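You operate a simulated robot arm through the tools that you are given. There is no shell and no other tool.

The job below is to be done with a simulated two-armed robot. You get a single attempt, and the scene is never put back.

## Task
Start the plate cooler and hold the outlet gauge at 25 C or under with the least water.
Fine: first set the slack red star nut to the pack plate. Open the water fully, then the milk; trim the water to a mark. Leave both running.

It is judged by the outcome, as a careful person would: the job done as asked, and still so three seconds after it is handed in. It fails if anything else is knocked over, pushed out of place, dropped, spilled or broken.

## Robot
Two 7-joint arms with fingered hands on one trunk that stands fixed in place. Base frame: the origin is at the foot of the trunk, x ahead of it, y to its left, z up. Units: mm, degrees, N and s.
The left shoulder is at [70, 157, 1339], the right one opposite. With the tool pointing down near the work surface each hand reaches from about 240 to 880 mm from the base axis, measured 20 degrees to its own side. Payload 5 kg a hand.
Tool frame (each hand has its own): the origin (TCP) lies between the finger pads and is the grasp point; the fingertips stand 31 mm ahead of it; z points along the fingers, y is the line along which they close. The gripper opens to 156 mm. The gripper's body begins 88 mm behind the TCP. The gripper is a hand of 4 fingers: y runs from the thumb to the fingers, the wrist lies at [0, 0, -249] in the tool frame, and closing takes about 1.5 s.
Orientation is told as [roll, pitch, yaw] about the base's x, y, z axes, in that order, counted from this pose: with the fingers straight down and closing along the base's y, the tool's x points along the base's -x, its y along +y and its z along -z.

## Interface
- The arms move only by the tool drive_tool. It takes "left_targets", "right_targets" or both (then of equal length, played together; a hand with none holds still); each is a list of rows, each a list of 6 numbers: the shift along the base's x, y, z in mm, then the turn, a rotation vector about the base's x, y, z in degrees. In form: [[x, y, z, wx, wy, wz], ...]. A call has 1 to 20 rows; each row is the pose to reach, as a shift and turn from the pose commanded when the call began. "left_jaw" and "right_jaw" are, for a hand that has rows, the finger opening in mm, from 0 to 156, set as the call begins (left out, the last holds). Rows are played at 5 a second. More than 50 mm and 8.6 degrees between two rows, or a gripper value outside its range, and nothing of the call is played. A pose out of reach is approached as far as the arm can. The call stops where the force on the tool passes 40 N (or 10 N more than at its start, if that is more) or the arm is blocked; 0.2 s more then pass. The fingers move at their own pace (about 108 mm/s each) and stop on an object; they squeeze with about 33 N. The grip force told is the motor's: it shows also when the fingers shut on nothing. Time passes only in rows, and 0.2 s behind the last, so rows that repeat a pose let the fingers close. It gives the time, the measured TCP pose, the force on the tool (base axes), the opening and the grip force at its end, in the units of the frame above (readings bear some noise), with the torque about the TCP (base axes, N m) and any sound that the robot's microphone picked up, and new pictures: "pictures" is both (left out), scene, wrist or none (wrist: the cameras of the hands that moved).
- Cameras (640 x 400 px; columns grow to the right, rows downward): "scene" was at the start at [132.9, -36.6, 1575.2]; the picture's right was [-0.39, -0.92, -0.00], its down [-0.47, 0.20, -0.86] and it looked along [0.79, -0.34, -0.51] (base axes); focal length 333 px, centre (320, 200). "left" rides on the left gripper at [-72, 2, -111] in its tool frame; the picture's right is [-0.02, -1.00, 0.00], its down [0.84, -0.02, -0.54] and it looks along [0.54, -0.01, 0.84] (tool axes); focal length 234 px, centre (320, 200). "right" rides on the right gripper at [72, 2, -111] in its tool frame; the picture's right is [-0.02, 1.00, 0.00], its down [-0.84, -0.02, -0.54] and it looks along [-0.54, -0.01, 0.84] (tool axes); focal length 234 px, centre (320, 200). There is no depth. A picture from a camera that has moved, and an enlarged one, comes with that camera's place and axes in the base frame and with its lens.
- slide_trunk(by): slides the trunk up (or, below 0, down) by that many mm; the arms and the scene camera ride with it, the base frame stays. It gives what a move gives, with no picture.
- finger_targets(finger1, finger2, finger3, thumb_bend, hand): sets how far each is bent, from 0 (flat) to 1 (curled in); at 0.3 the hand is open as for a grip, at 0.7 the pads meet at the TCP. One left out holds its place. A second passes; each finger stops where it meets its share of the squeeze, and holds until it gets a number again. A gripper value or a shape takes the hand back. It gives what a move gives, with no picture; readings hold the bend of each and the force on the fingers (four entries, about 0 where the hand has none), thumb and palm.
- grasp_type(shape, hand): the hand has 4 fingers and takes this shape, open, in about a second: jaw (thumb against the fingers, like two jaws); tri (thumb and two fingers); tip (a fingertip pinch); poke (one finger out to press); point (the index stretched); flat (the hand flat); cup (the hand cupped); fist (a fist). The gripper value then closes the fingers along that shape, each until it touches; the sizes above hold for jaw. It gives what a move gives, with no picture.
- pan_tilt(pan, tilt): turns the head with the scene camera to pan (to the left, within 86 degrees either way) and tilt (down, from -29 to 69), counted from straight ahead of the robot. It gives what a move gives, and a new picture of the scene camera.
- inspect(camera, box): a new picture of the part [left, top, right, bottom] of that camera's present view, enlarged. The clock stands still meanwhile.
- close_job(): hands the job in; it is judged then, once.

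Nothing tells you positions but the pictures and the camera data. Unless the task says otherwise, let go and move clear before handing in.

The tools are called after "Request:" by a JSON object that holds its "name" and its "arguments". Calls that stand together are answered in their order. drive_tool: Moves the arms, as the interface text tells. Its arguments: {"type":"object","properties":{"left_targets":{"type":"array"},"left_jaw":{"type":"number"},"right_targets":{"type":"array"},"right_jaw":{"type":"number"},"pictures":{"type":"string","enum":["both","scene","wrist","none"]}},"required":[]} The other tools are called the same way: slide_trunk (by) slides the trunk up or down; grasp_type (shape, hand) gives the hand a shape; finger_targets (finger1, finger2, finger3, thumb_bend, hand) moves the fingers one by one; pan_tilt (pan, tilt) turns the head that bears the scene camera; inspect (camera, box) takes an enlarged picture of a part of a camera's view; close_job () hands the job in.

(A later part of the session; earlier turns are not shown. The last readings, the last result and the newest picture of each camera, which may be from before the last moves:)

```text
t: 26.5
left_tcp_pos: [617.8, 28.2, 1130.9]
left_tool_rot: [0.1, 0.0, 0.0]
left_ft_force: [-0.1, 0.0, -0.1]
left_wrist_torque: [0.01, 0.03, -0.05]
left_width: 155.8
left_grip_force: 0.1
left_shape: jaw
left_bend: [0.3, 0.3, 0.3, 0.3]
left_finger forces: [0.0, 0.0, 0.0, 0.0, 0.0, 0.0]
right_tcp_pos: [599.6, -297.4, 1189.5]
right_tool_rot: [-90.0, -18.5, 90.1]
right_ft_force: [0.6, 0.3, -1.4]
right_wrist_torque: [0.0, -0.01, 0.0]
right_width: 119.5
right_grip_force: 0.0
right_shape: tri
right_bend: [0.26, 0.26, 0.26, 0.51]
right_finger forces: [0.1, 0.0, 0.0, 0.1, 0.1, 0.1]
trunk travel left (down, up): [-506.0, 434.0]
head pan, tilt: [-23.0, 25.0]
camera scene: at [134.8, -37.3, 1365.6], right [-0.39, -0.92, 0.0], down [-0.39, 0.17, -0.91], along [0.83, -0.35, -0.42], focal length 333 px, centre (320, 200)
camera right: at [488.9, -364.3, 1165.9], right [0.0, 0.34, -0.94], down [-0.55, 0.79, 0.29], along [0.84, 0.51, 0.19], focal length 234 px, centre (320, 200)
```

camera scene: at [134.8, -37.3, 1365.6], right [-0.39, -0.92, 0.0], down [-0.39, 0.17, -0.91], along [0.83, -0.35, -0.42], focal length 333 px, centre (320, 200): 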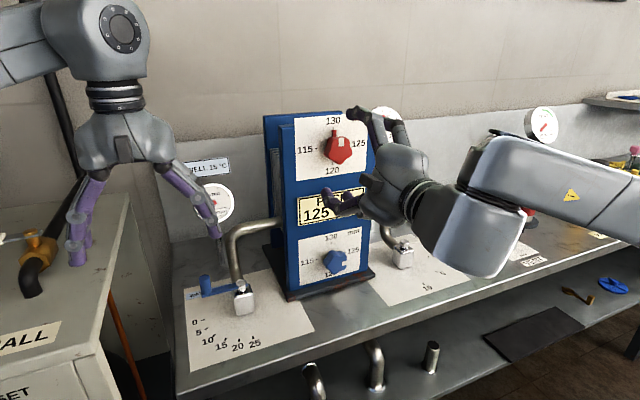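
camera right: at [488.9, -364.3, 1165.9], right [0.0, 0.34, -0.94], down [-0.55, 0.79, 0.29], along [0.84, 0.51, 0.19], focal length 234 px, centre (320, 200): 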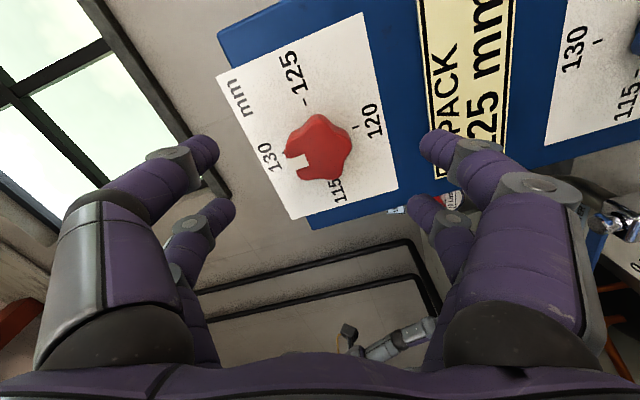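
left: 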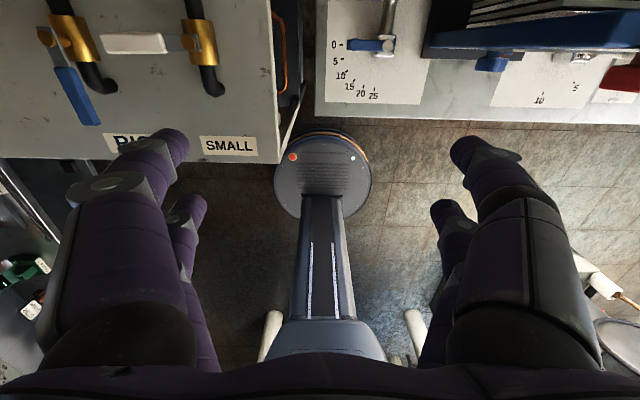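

-70° is reachable with good alignment, so one +90° stroke from -70° to +20° should do it. I'll set the jaw shape, then advance to the nut with the tips just short of the plate.

Request:
{"name": "grasp_type", "arguments": {"hand": "right", "shape": "jaw"}}

Request:
{"name": "drive_tool", "arguments": {"right_targets": [[10, -1, 0, 0, 0, 0], [20, -1.5, 0, 0, 0, 0], [30, -1.5, 0, 0, 0, 0], [36, -1.5, 0, 0, 0, 0], [40, -1.5, 0, 0, 0, 0], [40, -1.5, 0, 0, 0, 0]], "right_jaw": 110, "pictures": "both"}}

```text
t: 27.4
left_tcp_pos: [616.6, 26.6, 1132.3]
left_tool_rot: [0.0, 0.1, 0.1]
left_ft_force: [0.2, 0.1, 0.3]
left_wrist_torque: [-0.04, -0.01, 0.0]
left_width: 155.7
left_grip_force: 0.1
left_shape: jaw
left_bend: [0.3, 0.3, 0.3, 0.3]
left_finger forces: [0.0, 0.0, 0.0, 0.0, 0.1, 0.1]
right_tcp_pos: [600.2, -297.7, 1190.6]
right_tool_rot: [-90.1, -18.5, 90.0]
right_ft_force: [0.8, 0.4, 0.2]
right_wrist_torque: [0.01, -0.01, 0.01]
right_width: 155.7
right_grip_force: 0.0
right_shape: jaw
right_bend: [0.3, 0.3, 0.3, 0.3]
right_finger forces: [0.0, 0.0, 0.1, 0.0, 0.0, 0.1]
trunk travel left (down, up): [-506.0, 434.0]
head pan, tilt: [-23.0, 25.0]
```

```text
t: 28.8
left_tcp_pos: [616.6, 26.9, 1130.5]
left_tool_rot: [-0.1, 0.1, 0.0]
left_ft_force: [-0.2, -0.4, 0.4]
left_wrist_torque: [0.01, 0.0, -0.01]
left_width: 156.0
left_grip_force: 0.0
left_shape: jaw
left_bend: [0.3, 0.3, 0.3, 0.3]
left_finger forces: [0.0, 0.0, 0.0, 0.0, 0.1, 0.0]
right_tcp_pos: [640.4, -299.0, 1189.2]
right_tool_rot: [-90.0, -18.6, 90.0]
right_ft_force: [0.3, -0.1, -0.8]
right_wrist_torque: [-0.01, 0.01, 0.0]
right_width: 110.5
right_grip_force: 0.1
right_shape: jaw
right_bend: [0.28, 0.28, 0.28, 0.59]
right_finger forces: [0.0, 0.0, 0.0, 0.0, 0.1, 0.0]
trunk travel left (down, up): [-506.0, 434.0]
head pan, tilt: [-23.0, 25.0]
camera scene: at [134.8, -37.3, 1365.7], right [-0.39, -0.92, 0.0], down [-0.39, 0.17, -0.91], along [0.83, -0.35, -0.42], focal length 333 px, centre (320, 200)
camera right: at [529.6, -365.3, 1165.6], right [0.0, 0.34, -0.94], down [-0.54, 0.79, 0.29], along [0.84, 0.51, 0.19], focal length 234 px, centre (320, 200)
```

scene: 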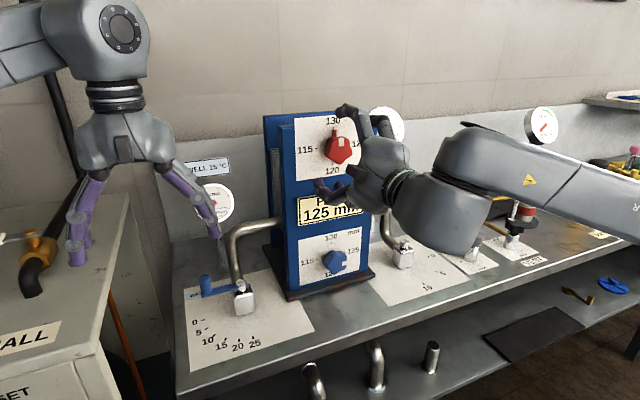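
right: 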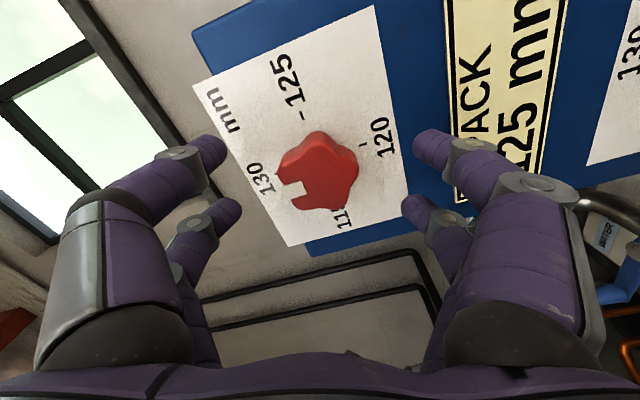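

No contact yet. The nut's position relative to the fingers is not quite certain, so I'll zoom in and re-triangulate before closing.

Request:
{"name": "inspect", "arguments": {"camera": "right", "box": [220, 100, 420, 230]}}

Request:
{"name": "inspect", "arguments": {"camera": "scene", "box": [290, 95, 430, 215]}}

```text
3.08 times, centred on (320, 165) of right
camera zoom: at [529.6, -365.3, 1165.6], right [0.0, 0.34, -0.94], down [-0.54, 0.79, 0.29], along [0.84, 0.51, 0.19], focal length 720 px, centre (320, 308)
```

zoom: 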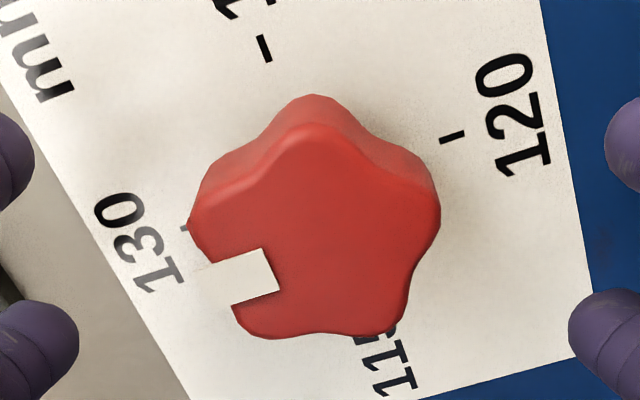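

```text
3.33 times, centred on (360, 155) of scene
camera zoom: at [134.8, -37.3, 1365.7], right [-0.39, -0.92, 0.0], down [-0.39, 0.17, -0.91], along [0.83, -0.35, -0.42], focal length 1109 px, centre (187, 350)
```

zoom: 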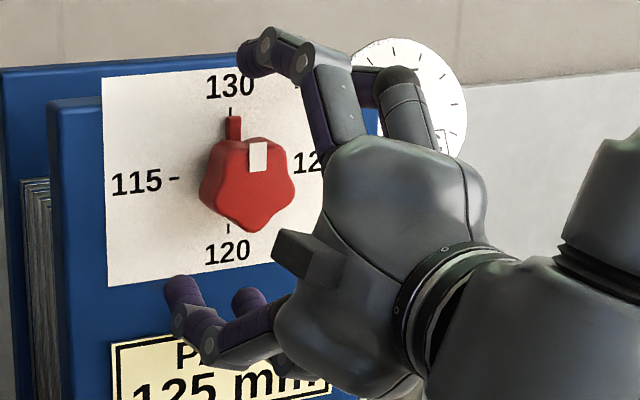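

Triangulating again: nut front face at (664.5, -299, 1191), dial plate at x≈696. I'll advance 12 mm more and close onto the nut.

Request:
{"name": "drive_tool", "arguments": {"right_targets": [[5, 0, 1, 0, 0, 0], [10, 0, 1.5, 0, 0, 0], [12.5, 0, 1.5, 0, 0, 0], [12.5, 0, 1.5, 0, 0, 0]], "right_jaw": 90, "pictures": "wrist"}}

```text
t: 29.8
left_tcp_pos: [617.2, 27.0, 1130.9]
left_tool_rot: [0.0, 0.0, 0.1]
left_ft_force: [0.4, -0.2, 0.0]
left_wrist_torque: [0.02, -0.02, 0.01]
left_width: 155.8
left_grip_force: 0.0
left_shape: jaw
left_bend: [0.3, 0.3, 0.3, 0.3]
left_finger forces: [0.0, 0.0, 0.0, 0.0, 0.0, 0.0]
right_tcp_pos: [653.7, -298.2, 1191.6]
right_tool_rot: [-90.0, -18.6, 90.0]
right_ft_force: [0.0, 0.1, 0.8]
right_wrist_torque: [-0.03, 0.0, 0.01]
right_width: 90.5
right_grip_force: 0.0
right_shape: jaw
right_bend: [0.72, 0.72, 0.72, 0.7]
right_finger forces: [0.1, 0.1, 0.0, 0.0, 0.0, 0.0]
trunk travel left (down, up): [-506.0, 434.0]
head pan, tilt: [-23.0, 25.0]
camera right: at [542.2, -365.5, 1168.1], right [0.0, 0.34, -0.94], down [-0.55, 0.79, 0.29], along [0.84, 0.51, 0.19], focal length 234 px, centre (320, 200)
```

right: 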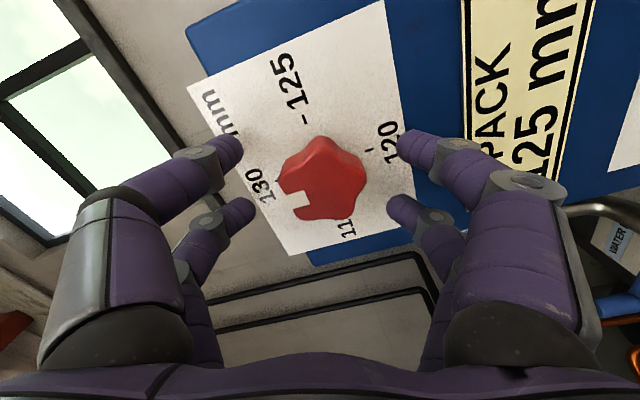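

Positioned around the nut with no contact. Closing the fingers on it now.

Request:
{"name": "drive_tool", "arguments": {"right_targets": [[0, 0, 0, 0, 0, 0], [0, 0, 0, 0, 0, 0], [0, 0, 0, 0, 0, 0], [0, 0, 0, 0, 0, 0], [0, 0, 0, 0, 0, 0], [0, 0, 0, 0, 0, 0], [0, 0, 0, 0, 0, 0]], "right_jaw": 25, "pictures": "both"}}

```text
t: 31.4
left_tcp_pos: [617.4, 28.1, 1129.8]
left_tool_rot: [0.0, 0.0, 0.2]
left_ft_force: [0.2, -0.8, -0.1]
left_wrist_torque: [0.0, 0.0, -0.03]
left_width: 155.9
left_grip_force: 0.1
left_shape: jaw
left_bend: [0.3, 0.3, 0.3, 0.3]
left_finger forces: [0.0, 0.1, 0.0, 0.0, 0.1, 0.0]
right_tcp_pos: [652.9, -298.8, 1191.2]
right_tool_rot: [-90.0, -18.6, 90.0]
right_ft_force: [3.6, 0.7, -0.8]
right_wrist_torque: [0.0, 0.02, -0.03]
right_width: 21.6
right_grip_force: 32.9
right_shape: jaw
right_bend: [0.73, 0.72, 0.72, 0.7]
right_finger forces: [29.3, 29.4, 25.4, 0.0, 25.5, 0.0]
trunk travel left (down, up): [-506.0, 434.0]
head pan, tilt: [-23.0, 25.0]
camera scene: at [135.7, -37.1, 1365.6], right [-0.39, -0.92, 0.0], down [-0.39, 0.17, -0.91], along [0.83, -0.35, -0.42], focal length 333 px, centre (320, 200)
camera right: at [543.0, -365.3, 1167.6], right [0.0, 0.34, -0.94], down [-0.55, 0.79, 0.29], along [0.84, 0.51, 0.19], focal length 234 px, centre (320, 200)
```

scene: 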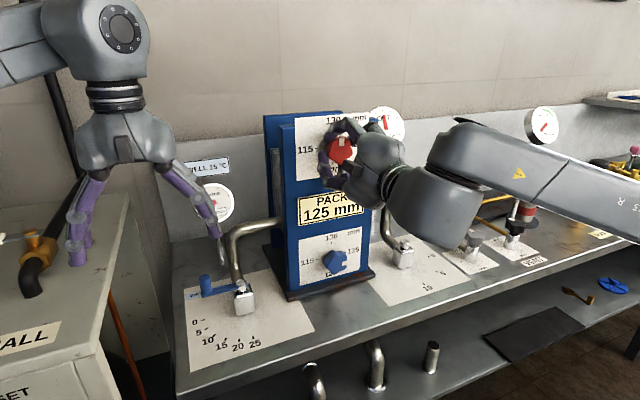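
right: 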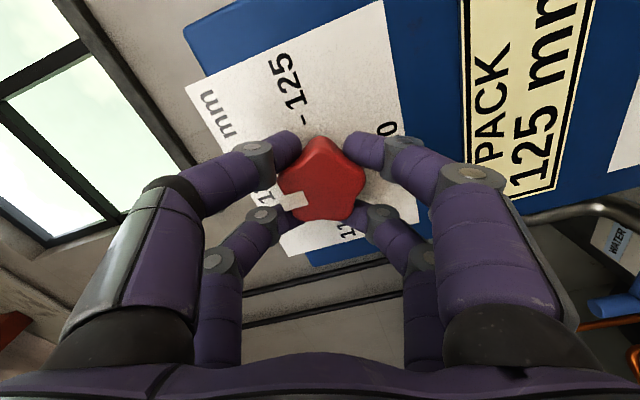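

The nut is firmly held by all digits. I'm turning it clockwise about x, with the first 48° to check it follows.

Request:
{"name": "drive_tool", "arguments": {"right_targets": [[0, 0, 0, 6, 0, 0], [0, 0, 0, 12, 0, 0], [0, 0, 0, 18, 0, 0], [0, 0, 0, 24, 0, 0], [0, 0, 0, 30, 0, 0], [0, 0, 0, 36, 0, 0], [0, 0, 0, 42, 0, 0], [0, 0, 0, 48, 0, 0]], "pictures": "both"}}

```text
t: 33.2
left_tcp_pos: [616.9, 25.8, 1130.7]
left_tool_rot: [0.0, 0.1, 0.1]
left_ft_force: [-0.1, -0.4, -0.2]
left_wrist_torque: [-0.02, -0.04, 0.01]
left_width: 156.1
left_grip_force: 0.0
left_shape: jaw
left_bend: [0.3, 0.3, 0.3, 0.3]
left_finger forces: [0.0, 0.0, 0.0, 0.1, 0.0, 0.0]
right_tcp_pos: [655.0, -299.4, 1192.1]
right_tool_rot: [-90.2, -66.8, 90.1]
right_ft_force: [5.8, -4.6, 4.6]
right_wrist_torque: [-0.02, -0.06, -0.11]
right_width: 21.5
right_grip_force: 33.3
right_shape: jaw
right_bend: [0.73, 0.72, 0.72, 0.7]
right_finger forces: [29.5, 29.7, 29.7, 0.1, 27.7, 0.1]
trunk travel left (down, up): [-506.0, 434.0]
head pan, tilt: [-23.0, 25.0]
camera scene: at [135.4, -37.9, 1365.6], right [-0.39, -0.92, 0.0], down [-0.39, 0.17, -0.91], along [0.83, -0.35, -0.42], focal length 333 px, centre (320, 200)
camera right: at [542.9, -325.6, 1125.4], right [0.0, 0.93, -0.37], down [-0.55, 0.31, 0.78], along [0.84, 0.2, 0.51], focal length 234 px, centre (320, 200)
```

scene: 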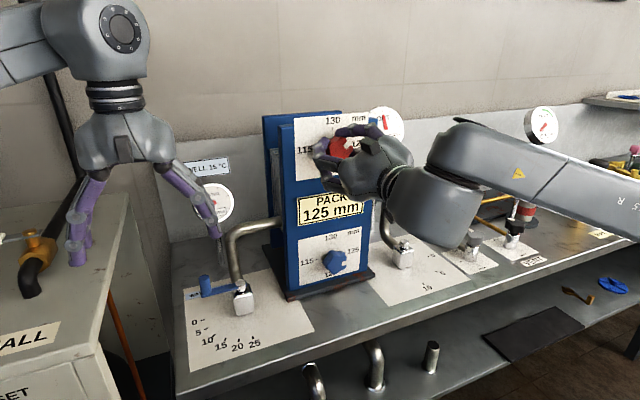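
right: 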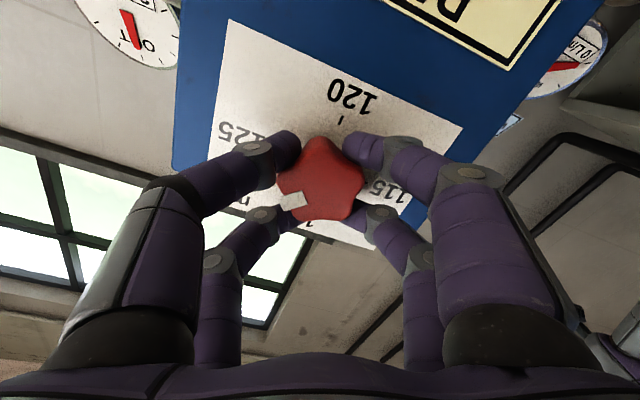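

The nut follows the hand exactly. I'll continue the remaining 42° to reach 90° in total.

Request:
{"name": "drive_tool", "arguments": {"right_targets": [[0, 0, 0, 6, 0, 0], [0, 0, 0, 12, 0, 0], [0, 0, 0, 18, 0, 0], [0, 0, 0, 24, 0, 0], [0, 0, 0, 30, 0, 0], [0, 0, 0, 36, 0, 0], [0, 0, 0, 42, 0, 0], [0, 0, 0, 42, 0, 0]], "pictures": "both"}}

Request:
{"name": "inspect", "arguments": {"camera": "right", "box": [210, 60, 430, 240]}}

Request:
{"name": "inspect", "arguments": {"camera": "scene", "box": [290, 95, 430, 215]}}

```text
t: 34.7
left_tcp_pos: [617.5, 28.4, 1129.8]
left_tool_rot: [-0.1, 0.1, 0.2]
left_ft_force: [0.0, 0.6, 0.2]
left_wrist_torque: [0.02, 0.06, -0.01]
left_width: 155.9
left_grip_force: 0.1
left_shape: jaw
left_bend: [0.3, 0.3, 0.3, 0.3]
left_finger forces: [0.1, 0.0, 0.0, 0.1, 0.1, 0.0]
right_tcp_pos: [654.2, -301.2, 1191.7]
right_tool_rot: [91.5, -77.6, -91.5]
right_ft_force: [1.5, -1.1, 7.3]
right_wrist_torque: [-0.01, -0.1, -0.01]
right_width: 20.6
right_grip_force: 32.5
right_shape: jaw
right_bend: [0.73, 0.72, 0.72, 0.7]
right_finger forces: [35.5, 38.6, 32.8, 0.0, 30.2, 0.0]
right hand out of reach, approached as far as the arm can: row 7
trunk travel left (down, up): [-506.0, 434.0]
head pan, tilt: [-23.0, 25.0]
stopped in row 7 (right hand): the force on the tool passed its limit at 66 N (the readings are from after the stop); the commanded pose is now the measured one
camera scene: at [134.8, -36.9, 1365.3], right [-0.39, -0.92, 0.0], down [-0.39, 0.16, -0.91], along [0.83, -0.35, -0.42], focal length 333 px, centre (320, 200)
camera right: at [543.3, -282.7, 1121.2], right [0.0, 0.97, 0.24], down [-0.55, -0.2, 0.81], along [0.84, -0.13, 0.53], focal length 234 px, centre (320, 200)
```

scene: 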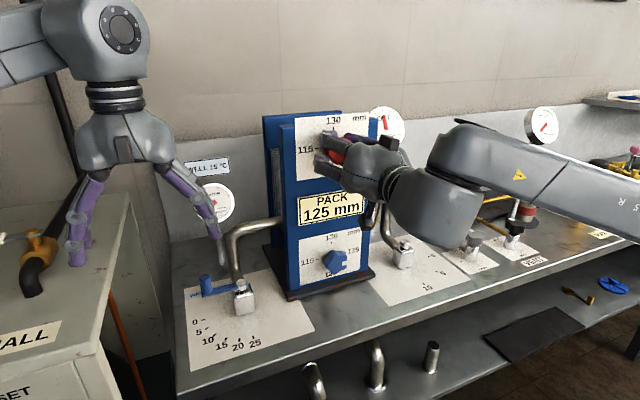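
right: 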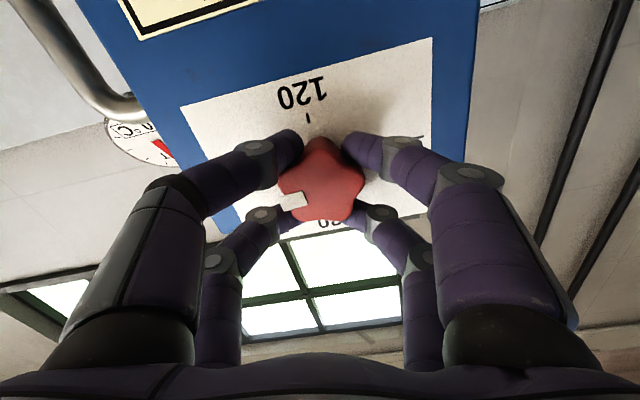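

```text
2.22 times, centred on (320, 150) of right
camera zoom: at [543.3, -282.7, 1121.2], right [0.0, 0.97, 0.24], down [-0.55, -0.2, 0.81], along [0.84, -0.13, 0.53], focal length 520 px, centre (320, 311)
```

zoom: 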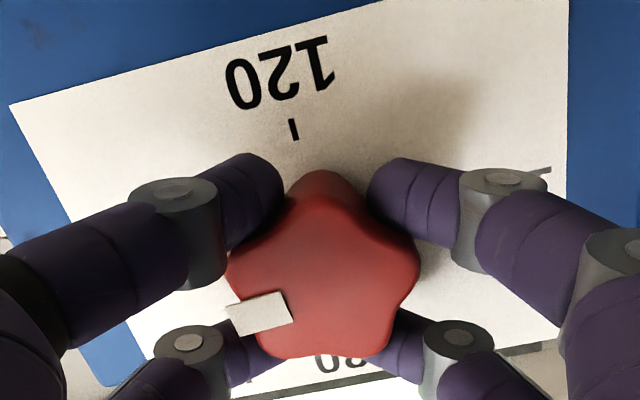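

```text
3.33 times, centred on (360, 155) of scene
camera zoom: at [134.8, -36.9, 1365.3], right [-0.39, -0.92, 0.0], down [-0.39, 0.16, -0.91], along [0.83, -0.35, -0.42], focal length 1109 px, centre (187, 350)
```

zoom: 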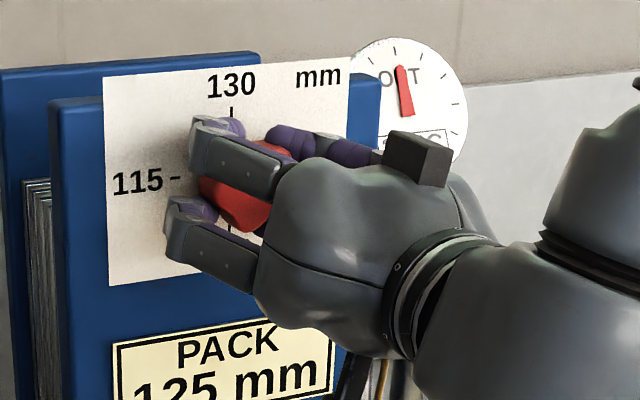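

The arm hit its roll limit at about 84° of turn and stopped. I'll let go, back off and look at the pointer.

Request:
{"name": "drive_tool", "arguments": {"right_targets": [[0, 0, 0, 0, 0, 0], [0, 0, 0, 0, 0, 0], [0, 0, 0, 0, 0, 0], [0, 0, 0, 0, 0, 0], [0, 0, 0, 0, 0, 0]], "right_jaw": 130, "pictures": "none"}}

Request:
{"name": "drive_tool", "arguments": {"right_targets": [[-15, 0, 0, -4, 0, 0], [-30, 0, 0, -8, 0, 0], [-45, 0, 0, -14, 0, 0], [-55, 0, 0, -14, 0, 0]], "pictures": "both"}}

Request:
{"name": "inspect", "arguments": {"camera": "right", "box": [220, 60, 420, 190]}}

Request:
{"name": "inspect", "arguments": {"camera": "scene", "box": [290, 95, 430, 215]}}

```text
t: 35.9
left_tcp_pos: [616.7, 26.4, 1131.3]
left_tool_rot: [0.1, 0.1, 0.0]
left_ft_force: [0.5, 0.1, -0.3]
left_wrist_torque: [0.03, 0.01, 0.0]
left_width: 155.9
left_grip_force: 0.0
left_shape: jaw
left_bend: [0.3, 0.3, 0.3, 0.3]
left_finger forces: [0.0, 0.1, 0.0, 0.0, 0.1, 0.1]
right_tcp_pos: [653.6, -301.2, 1190.5]
right_tool_rot: [90.7, -77.5, -90.7]
right_ft_force: [0.8, -0.5, 0.0]
right_wrist_torque: [0.01, 0.02, 0.02]
right_width: 129.7
right_grip_force: 0.0
right_shape: jaw
right_bend: [0.25, 0.25, 0.25, 0.43]
right_finger forces: [0.1, 0.0, 0.1, 0.1, 0.0, 0.0]
trunk travel left (down, up): [-506.0, 434.0]
head pan, tilt: [-23.0, 25.0]
```

```text
t: 36.9
left_tcp_pos: [616.8, 27.7, 1132.4]
left_tool_rot: [0.0, 0.0, 0.0]
left_ft_force: [-0.3, -0.2, 0.4]
left_wrist_torque: [0.01, 0.0, -0.01]
left_width: 156.0
left_grip_force: 0.1
left_shape: jaw
left_bend: [0.3, 0.3, 0.3, 0.3]
left_finger forces: [0.1, 0.0, 0.1, 0.1, 0.0, 0.0]
right_tcp_pos: [597.7, -299.1, 1192.8]
right_tool_rot: [-96.8, -88.4, 96.8]
right_ft_force: [0.5, 0.3, -0.5]
right_wrist_torque: [0.0, 0.01, 0.0]
right_width: 130.1
right_grip_force: 0.0
right_shape: jaw
right_bend: [0.25, 0.25, 0.25, 0.43]
right_finger forces: [0.1, 0.0, 0.1, 0.0, 0.0, 0.0]
trunk travel left (down, up): [-506.0, 434.0]
head pan, tilt: [-23.0, 25.0]
camera scene: at [134.2, -37.1, 1365.7], right [-0.39, -0.92, 0.0], down [-0.39, 0.17, -0.91], along [0.83, -0.35, -0.42], focal length 333 px, centre (320, 200)
camera right: at [487.1, -298.3, 1120.1], right [0.0, 1.0, 0.0], down [-0.55, 0.0, 0.84], along [0.84, 0.0, 0.55], focal length 234 px, centre (320, 200)
```

scene: 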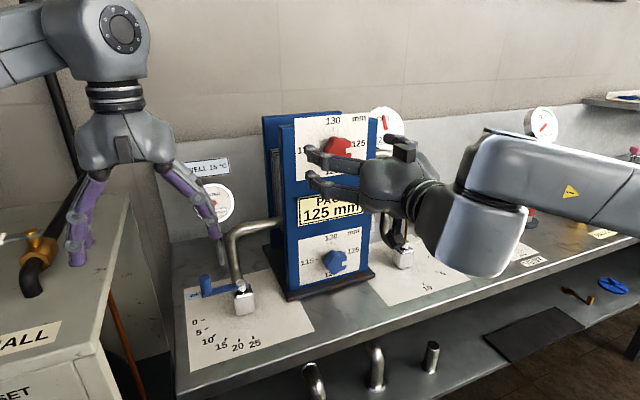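
right: 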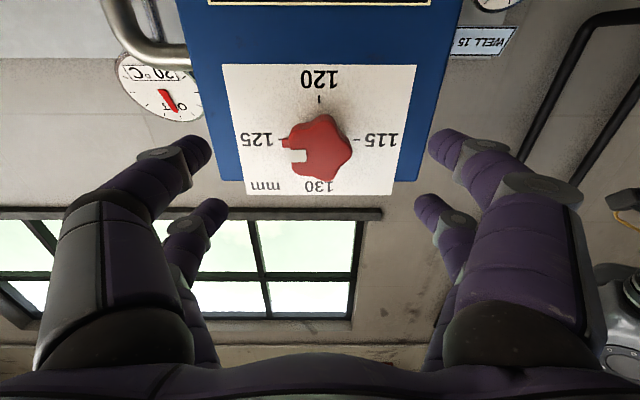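

```text
3.08 times, centred on (320, 125) of right
camera zoom: at [487.1, -298.3, 1120.1], right [0.0, 1.0, 0.0], down [-0.55, 0.0, 0.84], along [0.84, 0.0, 0.55], focal length 720 px, centre (320, 431)
```

zoom: 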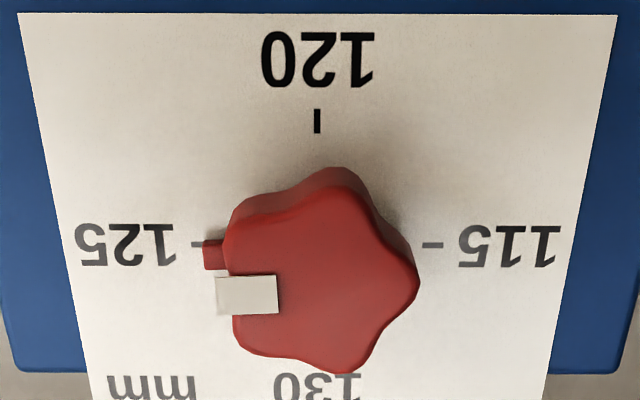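

```text
3.33 times, centred on (360, 155) of scene
camera zoom: at [134.2, -37.1, 1365.7], right [-0.39, -0.92, 0.0], down [-0.39, 0.17, -0.91], along [0.83, -0.35, -0.42], focal length 1109 px, centre (187, 350)
```

zoom: 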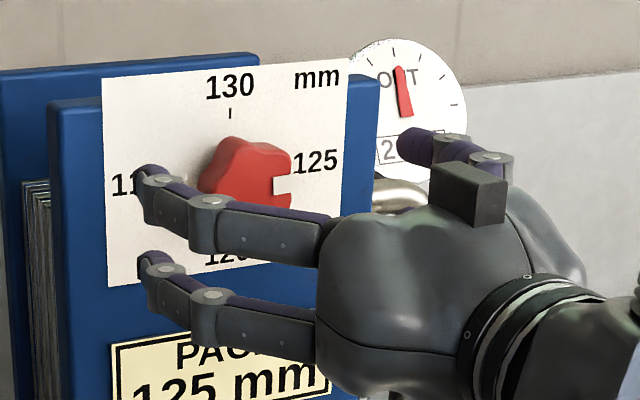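

The pointer is now close to 125. I'll zoom in hard to measure the remaining angle.

Request:
{"name": "inspect", "arguments": {"camera": "right", "box": [270, 90, 370, 190]}}

Request:
{"name": "inspect", "arguments": {"camera": "scene", "box": [325, 125, 375, 165]}}

Request:
{"name": "inspect", "arguments": {"camera": "scene", "box": [310, 235, 360, 275]}}

```text
4.00 times, centred on (320, 140) of right
camera zoom: at [487.1, -298.3, 1120.1], right [0.0, 1.0, 0.0], down [-0.55, 0.0, 0.84], along [0.84, 0.0, 0.55], focal length 937 px, centre (320, 440)
```

zoom: 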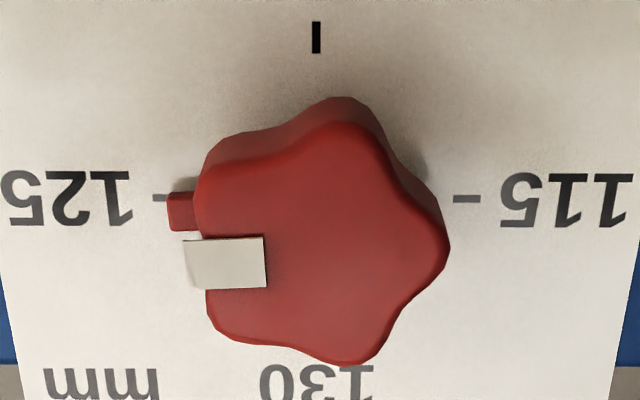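

```text
10.00 times, centred on (350, 145) of scene
camera zoom: at [134.2, -37.1, 1365.7], right [-0.39, -0.92, 0.0], down [-0.39, 0.17, -0.91], along [0.83, -0.35, -0.42], focal length 3327 px, centre (20, 750)
```

zoom: 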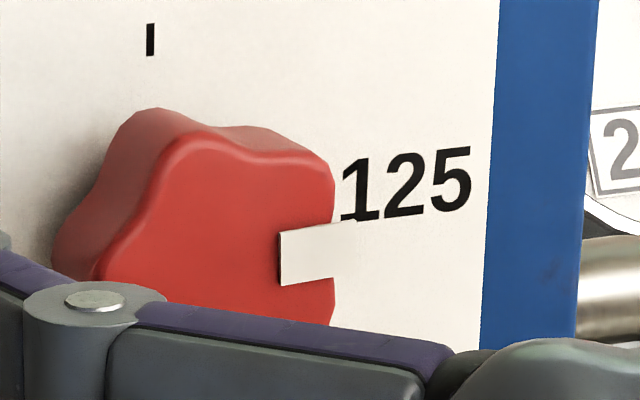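

```text
10.00 times, centred on (335, 255) of scene
camera zoom: at [134.2, -37.1, 1365.7], right [-0.39, -0.92, 0.0], down [-0.39, 0.17, -0.91], along [0.83, -0.35, -0.42], focal length 3327 px, centre (170, -350)
```

zoom: 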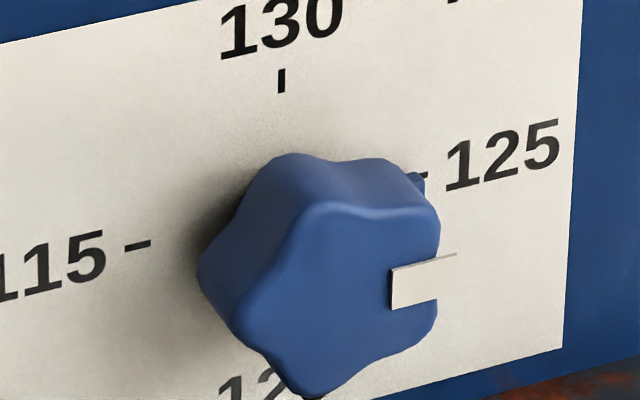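

The nut looks only about 2–3° short of 125. One tighter view will confirm it.

Request:
{"name": "inspect", "arguments": {"camera": "right", "box": [275, 125, 325, 165]}}

```text
10.00 times, centred on (300, 145) of right
camera zoom: at [487.1, -298.3, 1120.1], right [0.0, 1.0, 0.0], down [-0.55, 0.0, 0.84], along [0.84, 0.0, 0.55], focal length 2342 px, centre (520, 750)
```

zoom: 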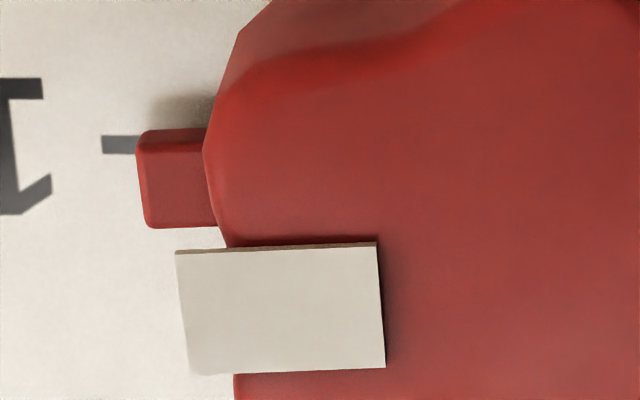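

It measures about 2.5° short. I'll regrip squarely at zero roll, where the star lobes sit symmetrically, and nudge it the last bit.

Request:
{"name": "drive_tool", "arguments": {"right_targets": [[12, 0, -1, 0, 0, 0], [25, 0, -1.5, 0, 0, 0], [38, 0, -1.5, 0, 0, 0], [48, 0, -1.5, 0, 0, 0], [54, 0, -1.5, 0, 0, 0], [54, 0, -1.5, 0, 0, 0]], "right_jaw": 100, "pictures": "none"}}

Request:
{"name": "drive_tool", "arguments": {"right_targets": [[0, 0, 0, 0, 0, 0], [0, 0, 0, 0, 0, 0], [0, 0, 0, 0, 0, 0], [0, 0, 0, 0, 0, 0], [0, 0, 0, 0, 0, 0], [0, 0, 0, 0, 0, 0], [0, 0, 0, 0, 0, 0]], "right_jaw": 25, "pictures": "wrist"}}

Request:
{"name": "inspect", "arguments": {"camera": "right", "box": [250, 120, 350, 220]}}

```text
t: 38.3
left_tcp_pos: [617.3, 27.4, 1132.3]
left_tool_rot: [0.0, 0.0, 0.1]
left_ft_force: [0.6, 0.1, -0.3]
left_wrist_torque: [0.02, -0.01, 0.02]
left_width: 155.9
left_grip_force: 0.0
left_shape: jaw
left_bend: [0.3, 0.3, 0.3, 0.3]
left_finger forces: [0.0, 0.0, 0.1, 0.0, 0.1, 0.0]
right_tcp_pos: [654.4, -301.5, 1189.1]
right_tool_rot: [-97.3, -88.5, 97.3]
right_ft_force: [0.3, 0.0, -0.3]
right_wrist_torque: [0.0, -0.01, -0.01]
right_width: 100.4
right_grip_force: 0.1
right_shape: jaw
right_bend: [0.3, 0.3, 0.3, 0.71]
right_finger forces: [0.0, 0.1, 0.0, 0.0, 0.0, 0.0]
trunk travel left (down, up): [-506.0, 434.0]
head pan, tilt: [-23.0, 25.0]
```

```text
t: 39.9
left_tcp_pos: [615.2, 27.3, 1130.7]
left_tool_rot: [0.1, 0.0, 0.0]
left_ft_force: [0.5, -0.8, -0.1]
left_wrist_torque: [0.0, 0.0, 0.0]
left_width: 156.1
left_grip_force: 0.0
left_shape: jaw
left_bend: [0.3, 0.3, 0.3, 0.3]
left_finger forces: [0.1, 0.0, 0.1, 0.0, 0.0, 0.1]
right_tcp_pos: [654.0, -302.7, 1187.8]
right_tool_rot: [-96.7, -88.4, 96.7]
right_ft_force: [-0.9, 2.8, -0.2]
right_wrist_torque: [-0.05, -0.04, 0.09]
right_width: 26.1
right_grip_force: 0.0
right_shape: jaw
right_bend: [0.72, 0.72, 0.72, 0.7]
right_finger forces: [0.9, 2.3, 0.4, 0.0, 0.1, 0.1]
trunk travel left (down, up): [-506.0, 434.0]
head pan, tilt: [-23.0, 25.0]
camera right: at [543.4, -300.8, 1116.0], right [0.0, 1.0, 0.0], down [-0.55, 0.0, 0.84], along [0.84, 0.0, 0.55], focal length 234 px, centre (320, 200)
```

right: 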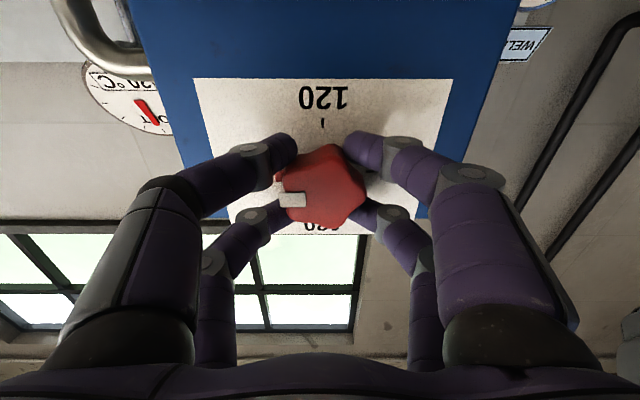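

```text
4.00 times, centred on (300, 170) of right
camera zoom: at [543.4, -300.8, 1116.0], right [0.0, 1.0, 0.0], down [-0.55, 0.0, 0.84], along [0.84, 0.0, 0.55], focal length 937 px, centre (400, 320)
```

zoom: 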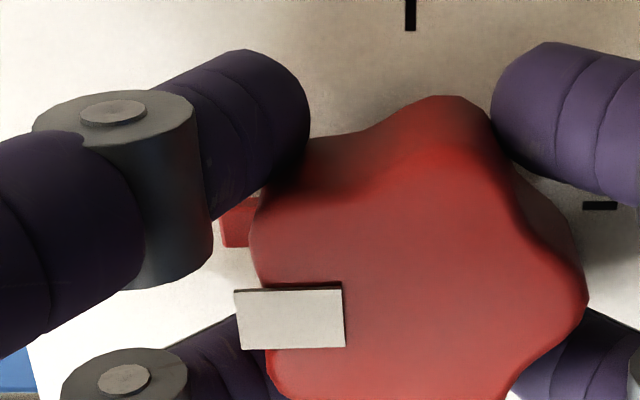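

The fingers are barely touching at that opening. I'll close further to get a real hold.

Request:
{"name": "drive_tool", "arguments": {"right_targets": [[0, 0, 0, 0, 0, 0], [0, 0, 0, 0, 0, 0], [0, 0, 0, 0, 0, 0], [0, 0, 0, 0, 0, 0]], "right_jaw": 8, "pictures": "none"}}

Request:
{"name": "inspect", "arguments": {"camera": "right", "box": [250, 120, 350, 220]}}

```text
t: 40.9
left_tcp_pos: [615.9, 29.4, 1130.6]
left_tool_rot: [0.0, 0.1, 0.1]
left_ft_force: [0.2, -0.6, -0.2]
left_wrist_torque: [0.01, -0.02, -0.02]
left_width: 155.8
left_grip_force: 0.0
left_shape: jaw
left_bend: [0.3, 0.3, 0.3, 0.3]
left_finger forces: [0.0, 0.0, 0.0, 0.0, 0.0, 0.0]
right_tcp_pos: [654.2, -301.8, 1187.7]
right_tool_rot: [-95.9, -88.4, 95.9]
right_ft_force: [3.0, 4.2, 1.5]
right_wrist_torque: [-0.03, -0.15, 0.15]
right_width: 16.2
right_grip_force: 32.4
right_shape: jaw
right_bend: [0.72, 0.72, 0.72, 0.71]
right_finger forces: [31.4, 34.4, 38.8, 0.1, 26.5, 0.1]
trunk travel left (down, up): [-506.0, 434.0]
head pan, tilt: [-23.0, 25.0]
```

```text
4.00 times, centred on (300, 170) of right
camera zoom: at [544.1, -300.3, 1115.8], right [0.0, 1.0, 0.0], down [-0.55, 0.0, 0.84], along [0.84, 0.0, 0.55], focal length 937 px, centre (400, 320)
```

zoom: 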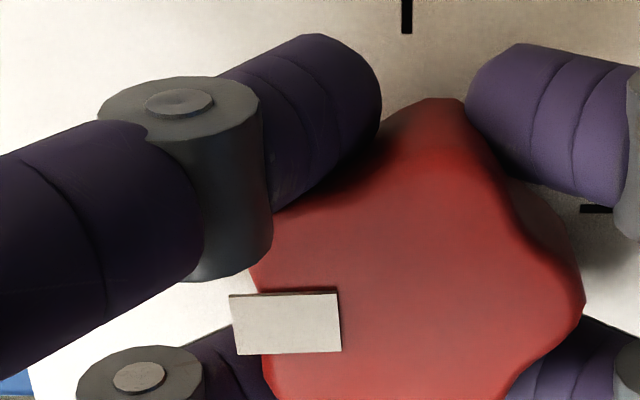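

Now firmly held. I'll turn another +3.3° and check the mark against the ticks.

Request:
{"name": "drive_tool", "arguments": {"right_targets": [[0, 0, 0, 1.5, 0, 0], [0, 0, 0, 3.2, 0, 0], [0, 0, 0, 3.2, 0, 0]], "pictures": "none"}}

Request:
{"name": "inspect", "arguments": {"camera": "right", "box": [250, 120, 350, 220]}}

```text
t: 41.7
left_tcp_pos: [618.1, 28.6, 1130.9]
left_tool_rot: [0.0, 0.1, 0.2]
left_ft_force: [-0.3, -0.1, 0.8]
left_wrist_torque: [0.01, -0.03, 0.01]
left_width: 155.9
left_grip_force: 0.1
left_shape: jaw
left_bend: [0.3, 0.3, 0.3, 0.3]
left_finger forces: [0.1, 0.1, 0.0, 0.1, 0.1, 0.1]
right_tcp_pos: [654.3, -300.2, 1188.2]
right_tool_rot: [93.0, -88.4, -93.1]
right_ft_force: [8.8, 3.0, 1.2]
right_wrist_torque: [0.01, -0.16, 0.13]
right_width: 16.4
right_grip_force: 32.9
right_shape: jaw
right_bend: [0.72, 0.72, 0.72, 0.71]
right_finger forces: [31.1, 33.9, 38.8, 0.1, 26.5, 0.1]
trunk travel left (down, up): [-506.0, 434.0]
head pan, tilt: [-23.0, 25.0]
```

```text
4.00 times, centred on (300, 170) of right
camera zoom: at [543.9, -296.0, 1116.1], right [0.0, 1.0, 0.05], down [-0.55, -0.04, 0.84], along [0.84, -0.03, 0.55], focal length 937 px, centre (400, 320)
```

zoom: 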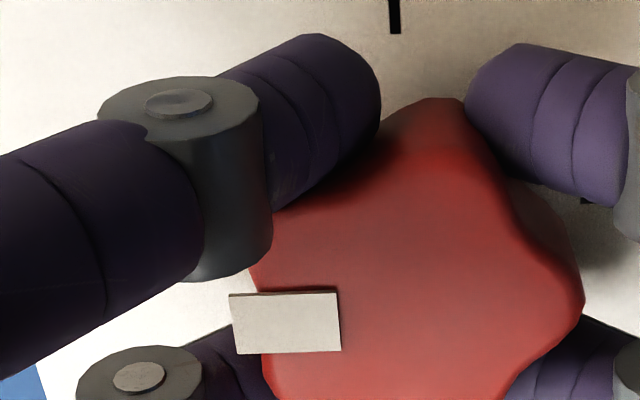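

It moved with the hand. I'll release, back off and verify.

Request:
{"name": "drive_tool", "arguments": {"right_targets": [[0, 0, 0, 0, 0, 0], [0, 0, 0, 0, 0, 0], [0, 0, 0, 0, 0, 0], [0, 0, 0, 0, 0, 0], [0, 0, 0, 0, 0, 0]], "right_jaw": 130, "pictures": "none"}}

Request:
{"name": "drive_tool", "arguments": {"right_targets": [[-15, 0, 0, -1, 0, 0], [-30, 0, 0, -3, 0, 0], [-45, 0, 0, -3, 0, 0], [-55, 0, 0, -3, 0, 0]], "pictures": "wrist"}}

Request:
{"name": "inspect", "arguments": {"camera": "right", "box": [270, 90, 370, 190]}}

Request:
{"name": "inspect", "arguments": {"camera": "scene", "box": [325, 125, 375, 165]}}

```text
t: 42.9
left_tcp_pos: [616.9, 27.3, 1131.0]
left_tool_rot: [-0.1, -0.1, 0.0]
left_ft_force: [0.0, 0.2, 0.5]
left_wrist_torque: [0.01, -0.02, -0.02]
left_width: 155.7
left_grip_force: 0.1
left_shape: jaw
left_bend: [0.3, 0.3, 0.3, 0.3]
left_finger forces: [0.1, 0.0, 0.1, 0.0, 0.1, 0.0]
right_tcp_pos: [654.3, -301.7, 1188.7]
right_tool_rot: [95.5, -88.4, -95.4]
right_ft_force: [0.0, -0.5, 0.6]
right_wrist_torque: [-0.02, -0.02, -0.01]
right_width: 129.5
right_grip_force: 0.0
right_shape: jaw
right_bend: [0.25, 0.25, 0.25, 0.43]
right_finger forces: [0.0, 0.0, 0.1, 0.1, 0.0, 0.0]
trunk travel left (down, up): [-506.0, 434.0]
head pan, tilt: [-23.0, 25.0]
```

```text
t: 43.9
left_tcp_pos: [615.4, 28.0, 1131.5]
left_tool_rot: [0.0, 0.0, 0.2]
left_ft_force: [-0.4, -0.1, 0.0]
left_wrist_torque: [-0.05, 0.02, -0.03]
left_width: 156.0
left_grip_force: 0.0
left_shape: jaw
left_bend: [0.3, 0.3, 0.3, 0.3]
left_finger forces: [0.0, 0.0, 0.0, 0.0, 0.0, 0.0]
right_tcp_pos: [596.5, -301.6, 1190.3]
right_tool_rot: [-99.6, -88.6, 99.6]
right_ft_force: [0.4, 0.0, -0.1]
right_wrist_torque: [0.0, 0.02, -0.02]
right_width: 129.5
right_grip_force: 0.0
right_shape: jaw
right_bend: [0.25, 0.25, 0.25, 0.43]
right_finger forces: [0.1, 0.0, 0.0, 0.1, 0.1, 0.1]
trunk travel left (down, up): [-506.0, 434.0]
head pan, tilt: [-23.0, 25.0]
camera right: at [486.5, -300.3, 1117.6], right [0.0, 1.0, 0.0], down [-0.55, 0.0, 0.84], along [0.84, 0.0, 0.55], focal length 234 px, centre (320, 200)
```

right: 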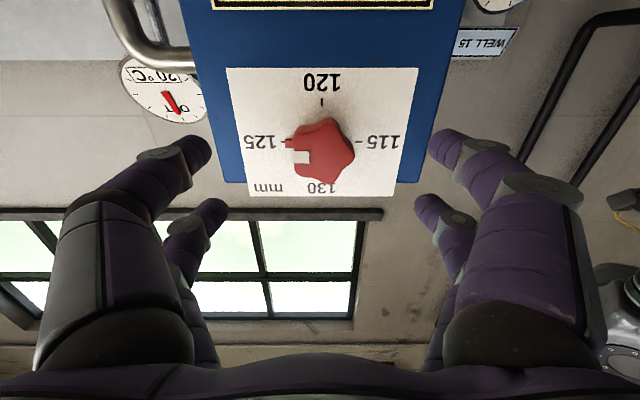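

```text
4.00 times, centred on (320, 140) of right
camera zoom: at [486.5, -300.3, 1117.6], right [0.0, 1.0, 0.0], down [-0.55, 0.0, 0.84], along [0.84, 0.0, 0.55], focal length 937 px, centre (320, 440)
```

zoom: 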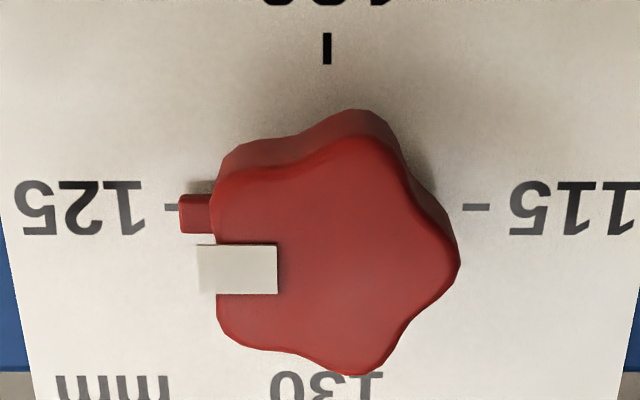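

```text
10.00 times, centred on (350, 145) of scene
camera zoom: at [134.3, -37.1, 1365.7], right [-0.39, -0.92, 0.0], down [-0.39, 0.17, -0.91], along [0.83, -0.35, -0.42], focal length 3327 px, centre (20, 750)
```

zoom: 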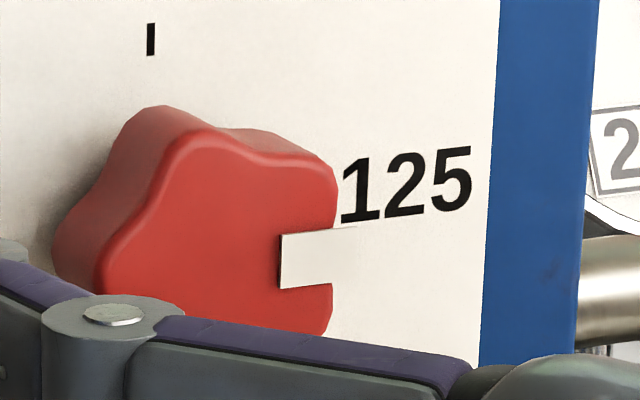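

The mark is now level with the 125 tick, so the nut is set. Next is the water lever, so I'll look at it from the left wrist camera and the scene camera.

Request:
{"name": "inspect", "arguments": {"camera": "left", "box": [0, 0, 640, 400]}}

Request:
{"name": "inspect", "arguments": {"camera": "left", "box": [320, 0, 560, 150]}}

Request:
{"name": "inspect", "arguments": {"camera": "scene", "box": [170, 150, 330, 370]}}

```text
1.00 times, centred on (320, 200) of left (not enlarged: the box is as wide or as high as the picture)
camera zoom: at [688.4, 28.6, 1242.0], right [0.03, -1.0, 0.0], down [-0.84, -0.02, 0.54], along [-0.54, -0.01, -0.84], focal length 234 px, centre (320, 200)
```

zoom: 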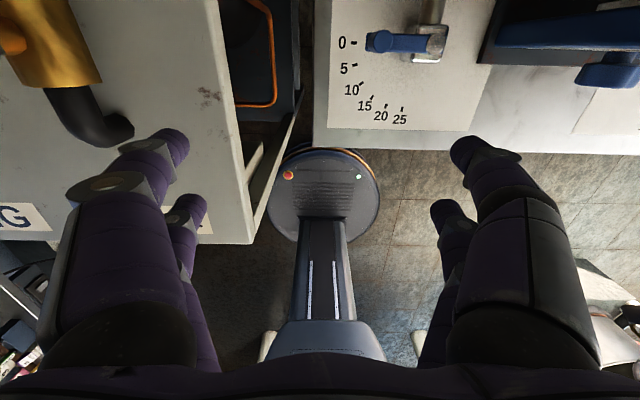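

```text
2.67 times, centred on (440, 75) of left
camera zoom: at [688.4, 28.6, 1242.0], right [0.03, -1.0, 0.0], down [-0.84, -0.02, 0.54], along [-0.54, -0.01, -0.84], focal length 624 px, centre (0, 533)
```

zoom: 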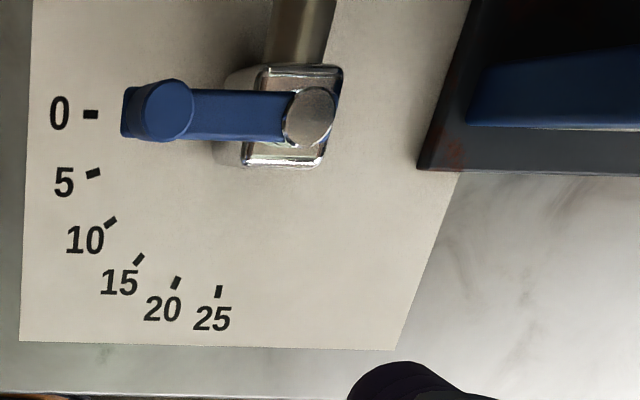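

```text
1.82 times, centred on (250, 260) of scene
camera zoom: at [134.3, -37.1, 1365.7], right [-0.39, -0.92, 0.0], down [-0.39, 0.17, -0.91], along [0.83, -0.35, -0.42], focal length 605 px, centre (447, 91)
```

zoom: 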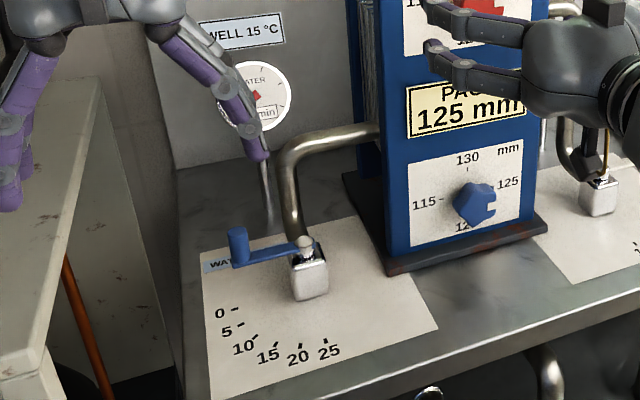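

The water lever: pivot at (698, -101, 921), and an upright knob about 20 mm across at (698, -33) spanning z≈915–958. 0 points to +y, 25 to -x, with 18° per mark. I'll see how the left hand's tip pinch closes, for holding the knob.

Request:
{"name": "grasp_type", "arguments": {"hand": "left", "shape": "tip"}}

Request:
{"name": "drive_tool", "arguments": {"left_targets": [[0, 0, 0, 0, 0, 0], [0, 0, 0, 0, 0, 0], [0, 0, 0, 0, 0, 0], [0, 0, 0, 0, 0, 0], [0, 0, 0, 0, 0, 0], [0, 0, 0, 0, 0, 0]], "left_jaw": 20, "pictures": "both"}}

Request:
{"name": "inspect", "arguments": {"camera": "scene", "box": [50, 60, 250, 290]}}

```text
t: 44.8
left_tcp_pos: [617.2, 27.4, 1131.3]
left_tool_rot: [0.0, -0.1, 0.1]
left_ft_force: [-0.6, 1.0, -0.1]
left_wrist_torque: [0.03, 0.01, -0.04]
left_width: 155.7
left_grip_force: 0.1
left_shape: tip
left_bend: [0.3, 0.3, 0.3, 0.3]
left_finger forces: [0.1, 0.0, 0.1, 0.0, 0.1, 0.0]
right_tcp_pos: [597.2, -301.5, 1189.4]
right_tool_rot: [-98.0, -88.7, 97.8]
right_ft_force: [-0.9, -0.5, -0.1]
right_wrist_torque: [0.03, -0.01, 0.0]
right_width: 129.6
right_grip_force: 0.0
right_shape: jaw
right_bend: [0.25, 0.25, 0.25, 0.43]
right_finger forces: [0.1, 0.0, 0.1, 0.0, 0.1, 0.1]
trunk travel left (down, up): [-506.0, 434.0]
head pan, tilt: [-23.0, 25.0]
```

```text
t: 46.2
left_tcp_pos: [617.3, 27.8, 1131.0]
left_tool_rot: [0.0, 0.0, 0.1]
left_ft_force: [0.3, -0.5, 0.0]
left_wrist_torque: [0.02, -0.03, 0.04]
left_width: 20.4
left_grip_force: 0.0
left_shape: tip
left_bend: [0.72, 0.72, 0.72, 0.7]
left_finger forces: [0.0, 0.0, 0.0, 0.1, 0.0, 0.1]
right_tcp_pos: [597.0, -302.0, 1190.2]
right_tool_rot: [-97.8, -88.7, 97.7]
right_ft_force: [-0.6, -0.2, 0.0]
right_wrist_torque: [-0.02, 0.0, 0.02]
right_width: 129.7
right_grip_force: 0.1
right_shape: jaw
right_bend: [0.25, 0.25, 0.25, 0.43]
right_finger forces: [0.0, 0.0, 0.0, 0.0, 0.0, 0.0]
trunk travel left (down, up): [-506.0, 434.0]
head pan, tilt: [-23.0, 25.0]
camera scene: at [134.8, -37.3, 1365.6], right [-0.39, -0.92, 0.0], down [-0.39, 0.17, -0.91], along [0.83, -0.35, -0.42], focal length 333 px, centre (320, 200)
camera left: at [688.9, 28.5, 1241.7], right [0.03, -1.0, 0.0], down [-0.84, -0.02, 0.55], along [-0.55, -0.01, -0.84], focal length 234 px, centre (320, 200)
```

scene: 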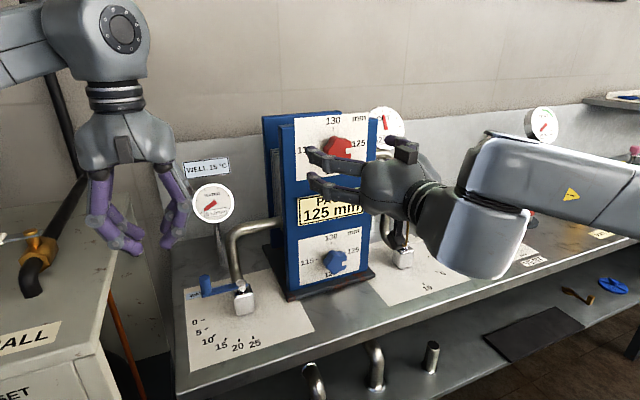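
left: 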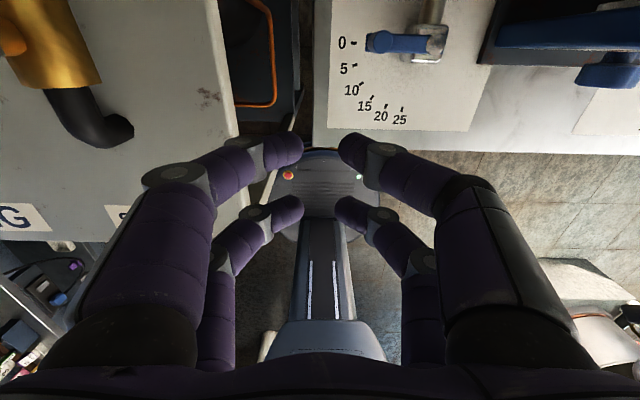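

```text
1.74 times, centred on (150, 175) of scene
camera zoom: at [134.8, -37.3, 1365.6], right [-0.39, -0.92, 0.0], down [-0.39, 0.17, -0.91], along [0.83, -0.35, -0.42], focal length 579 px, centre (616, 244)
```

zoom: 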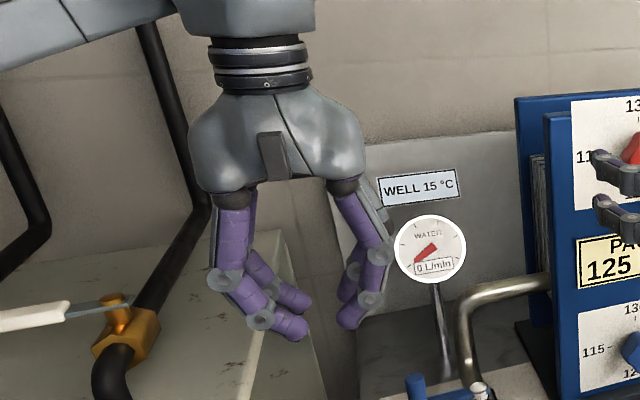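

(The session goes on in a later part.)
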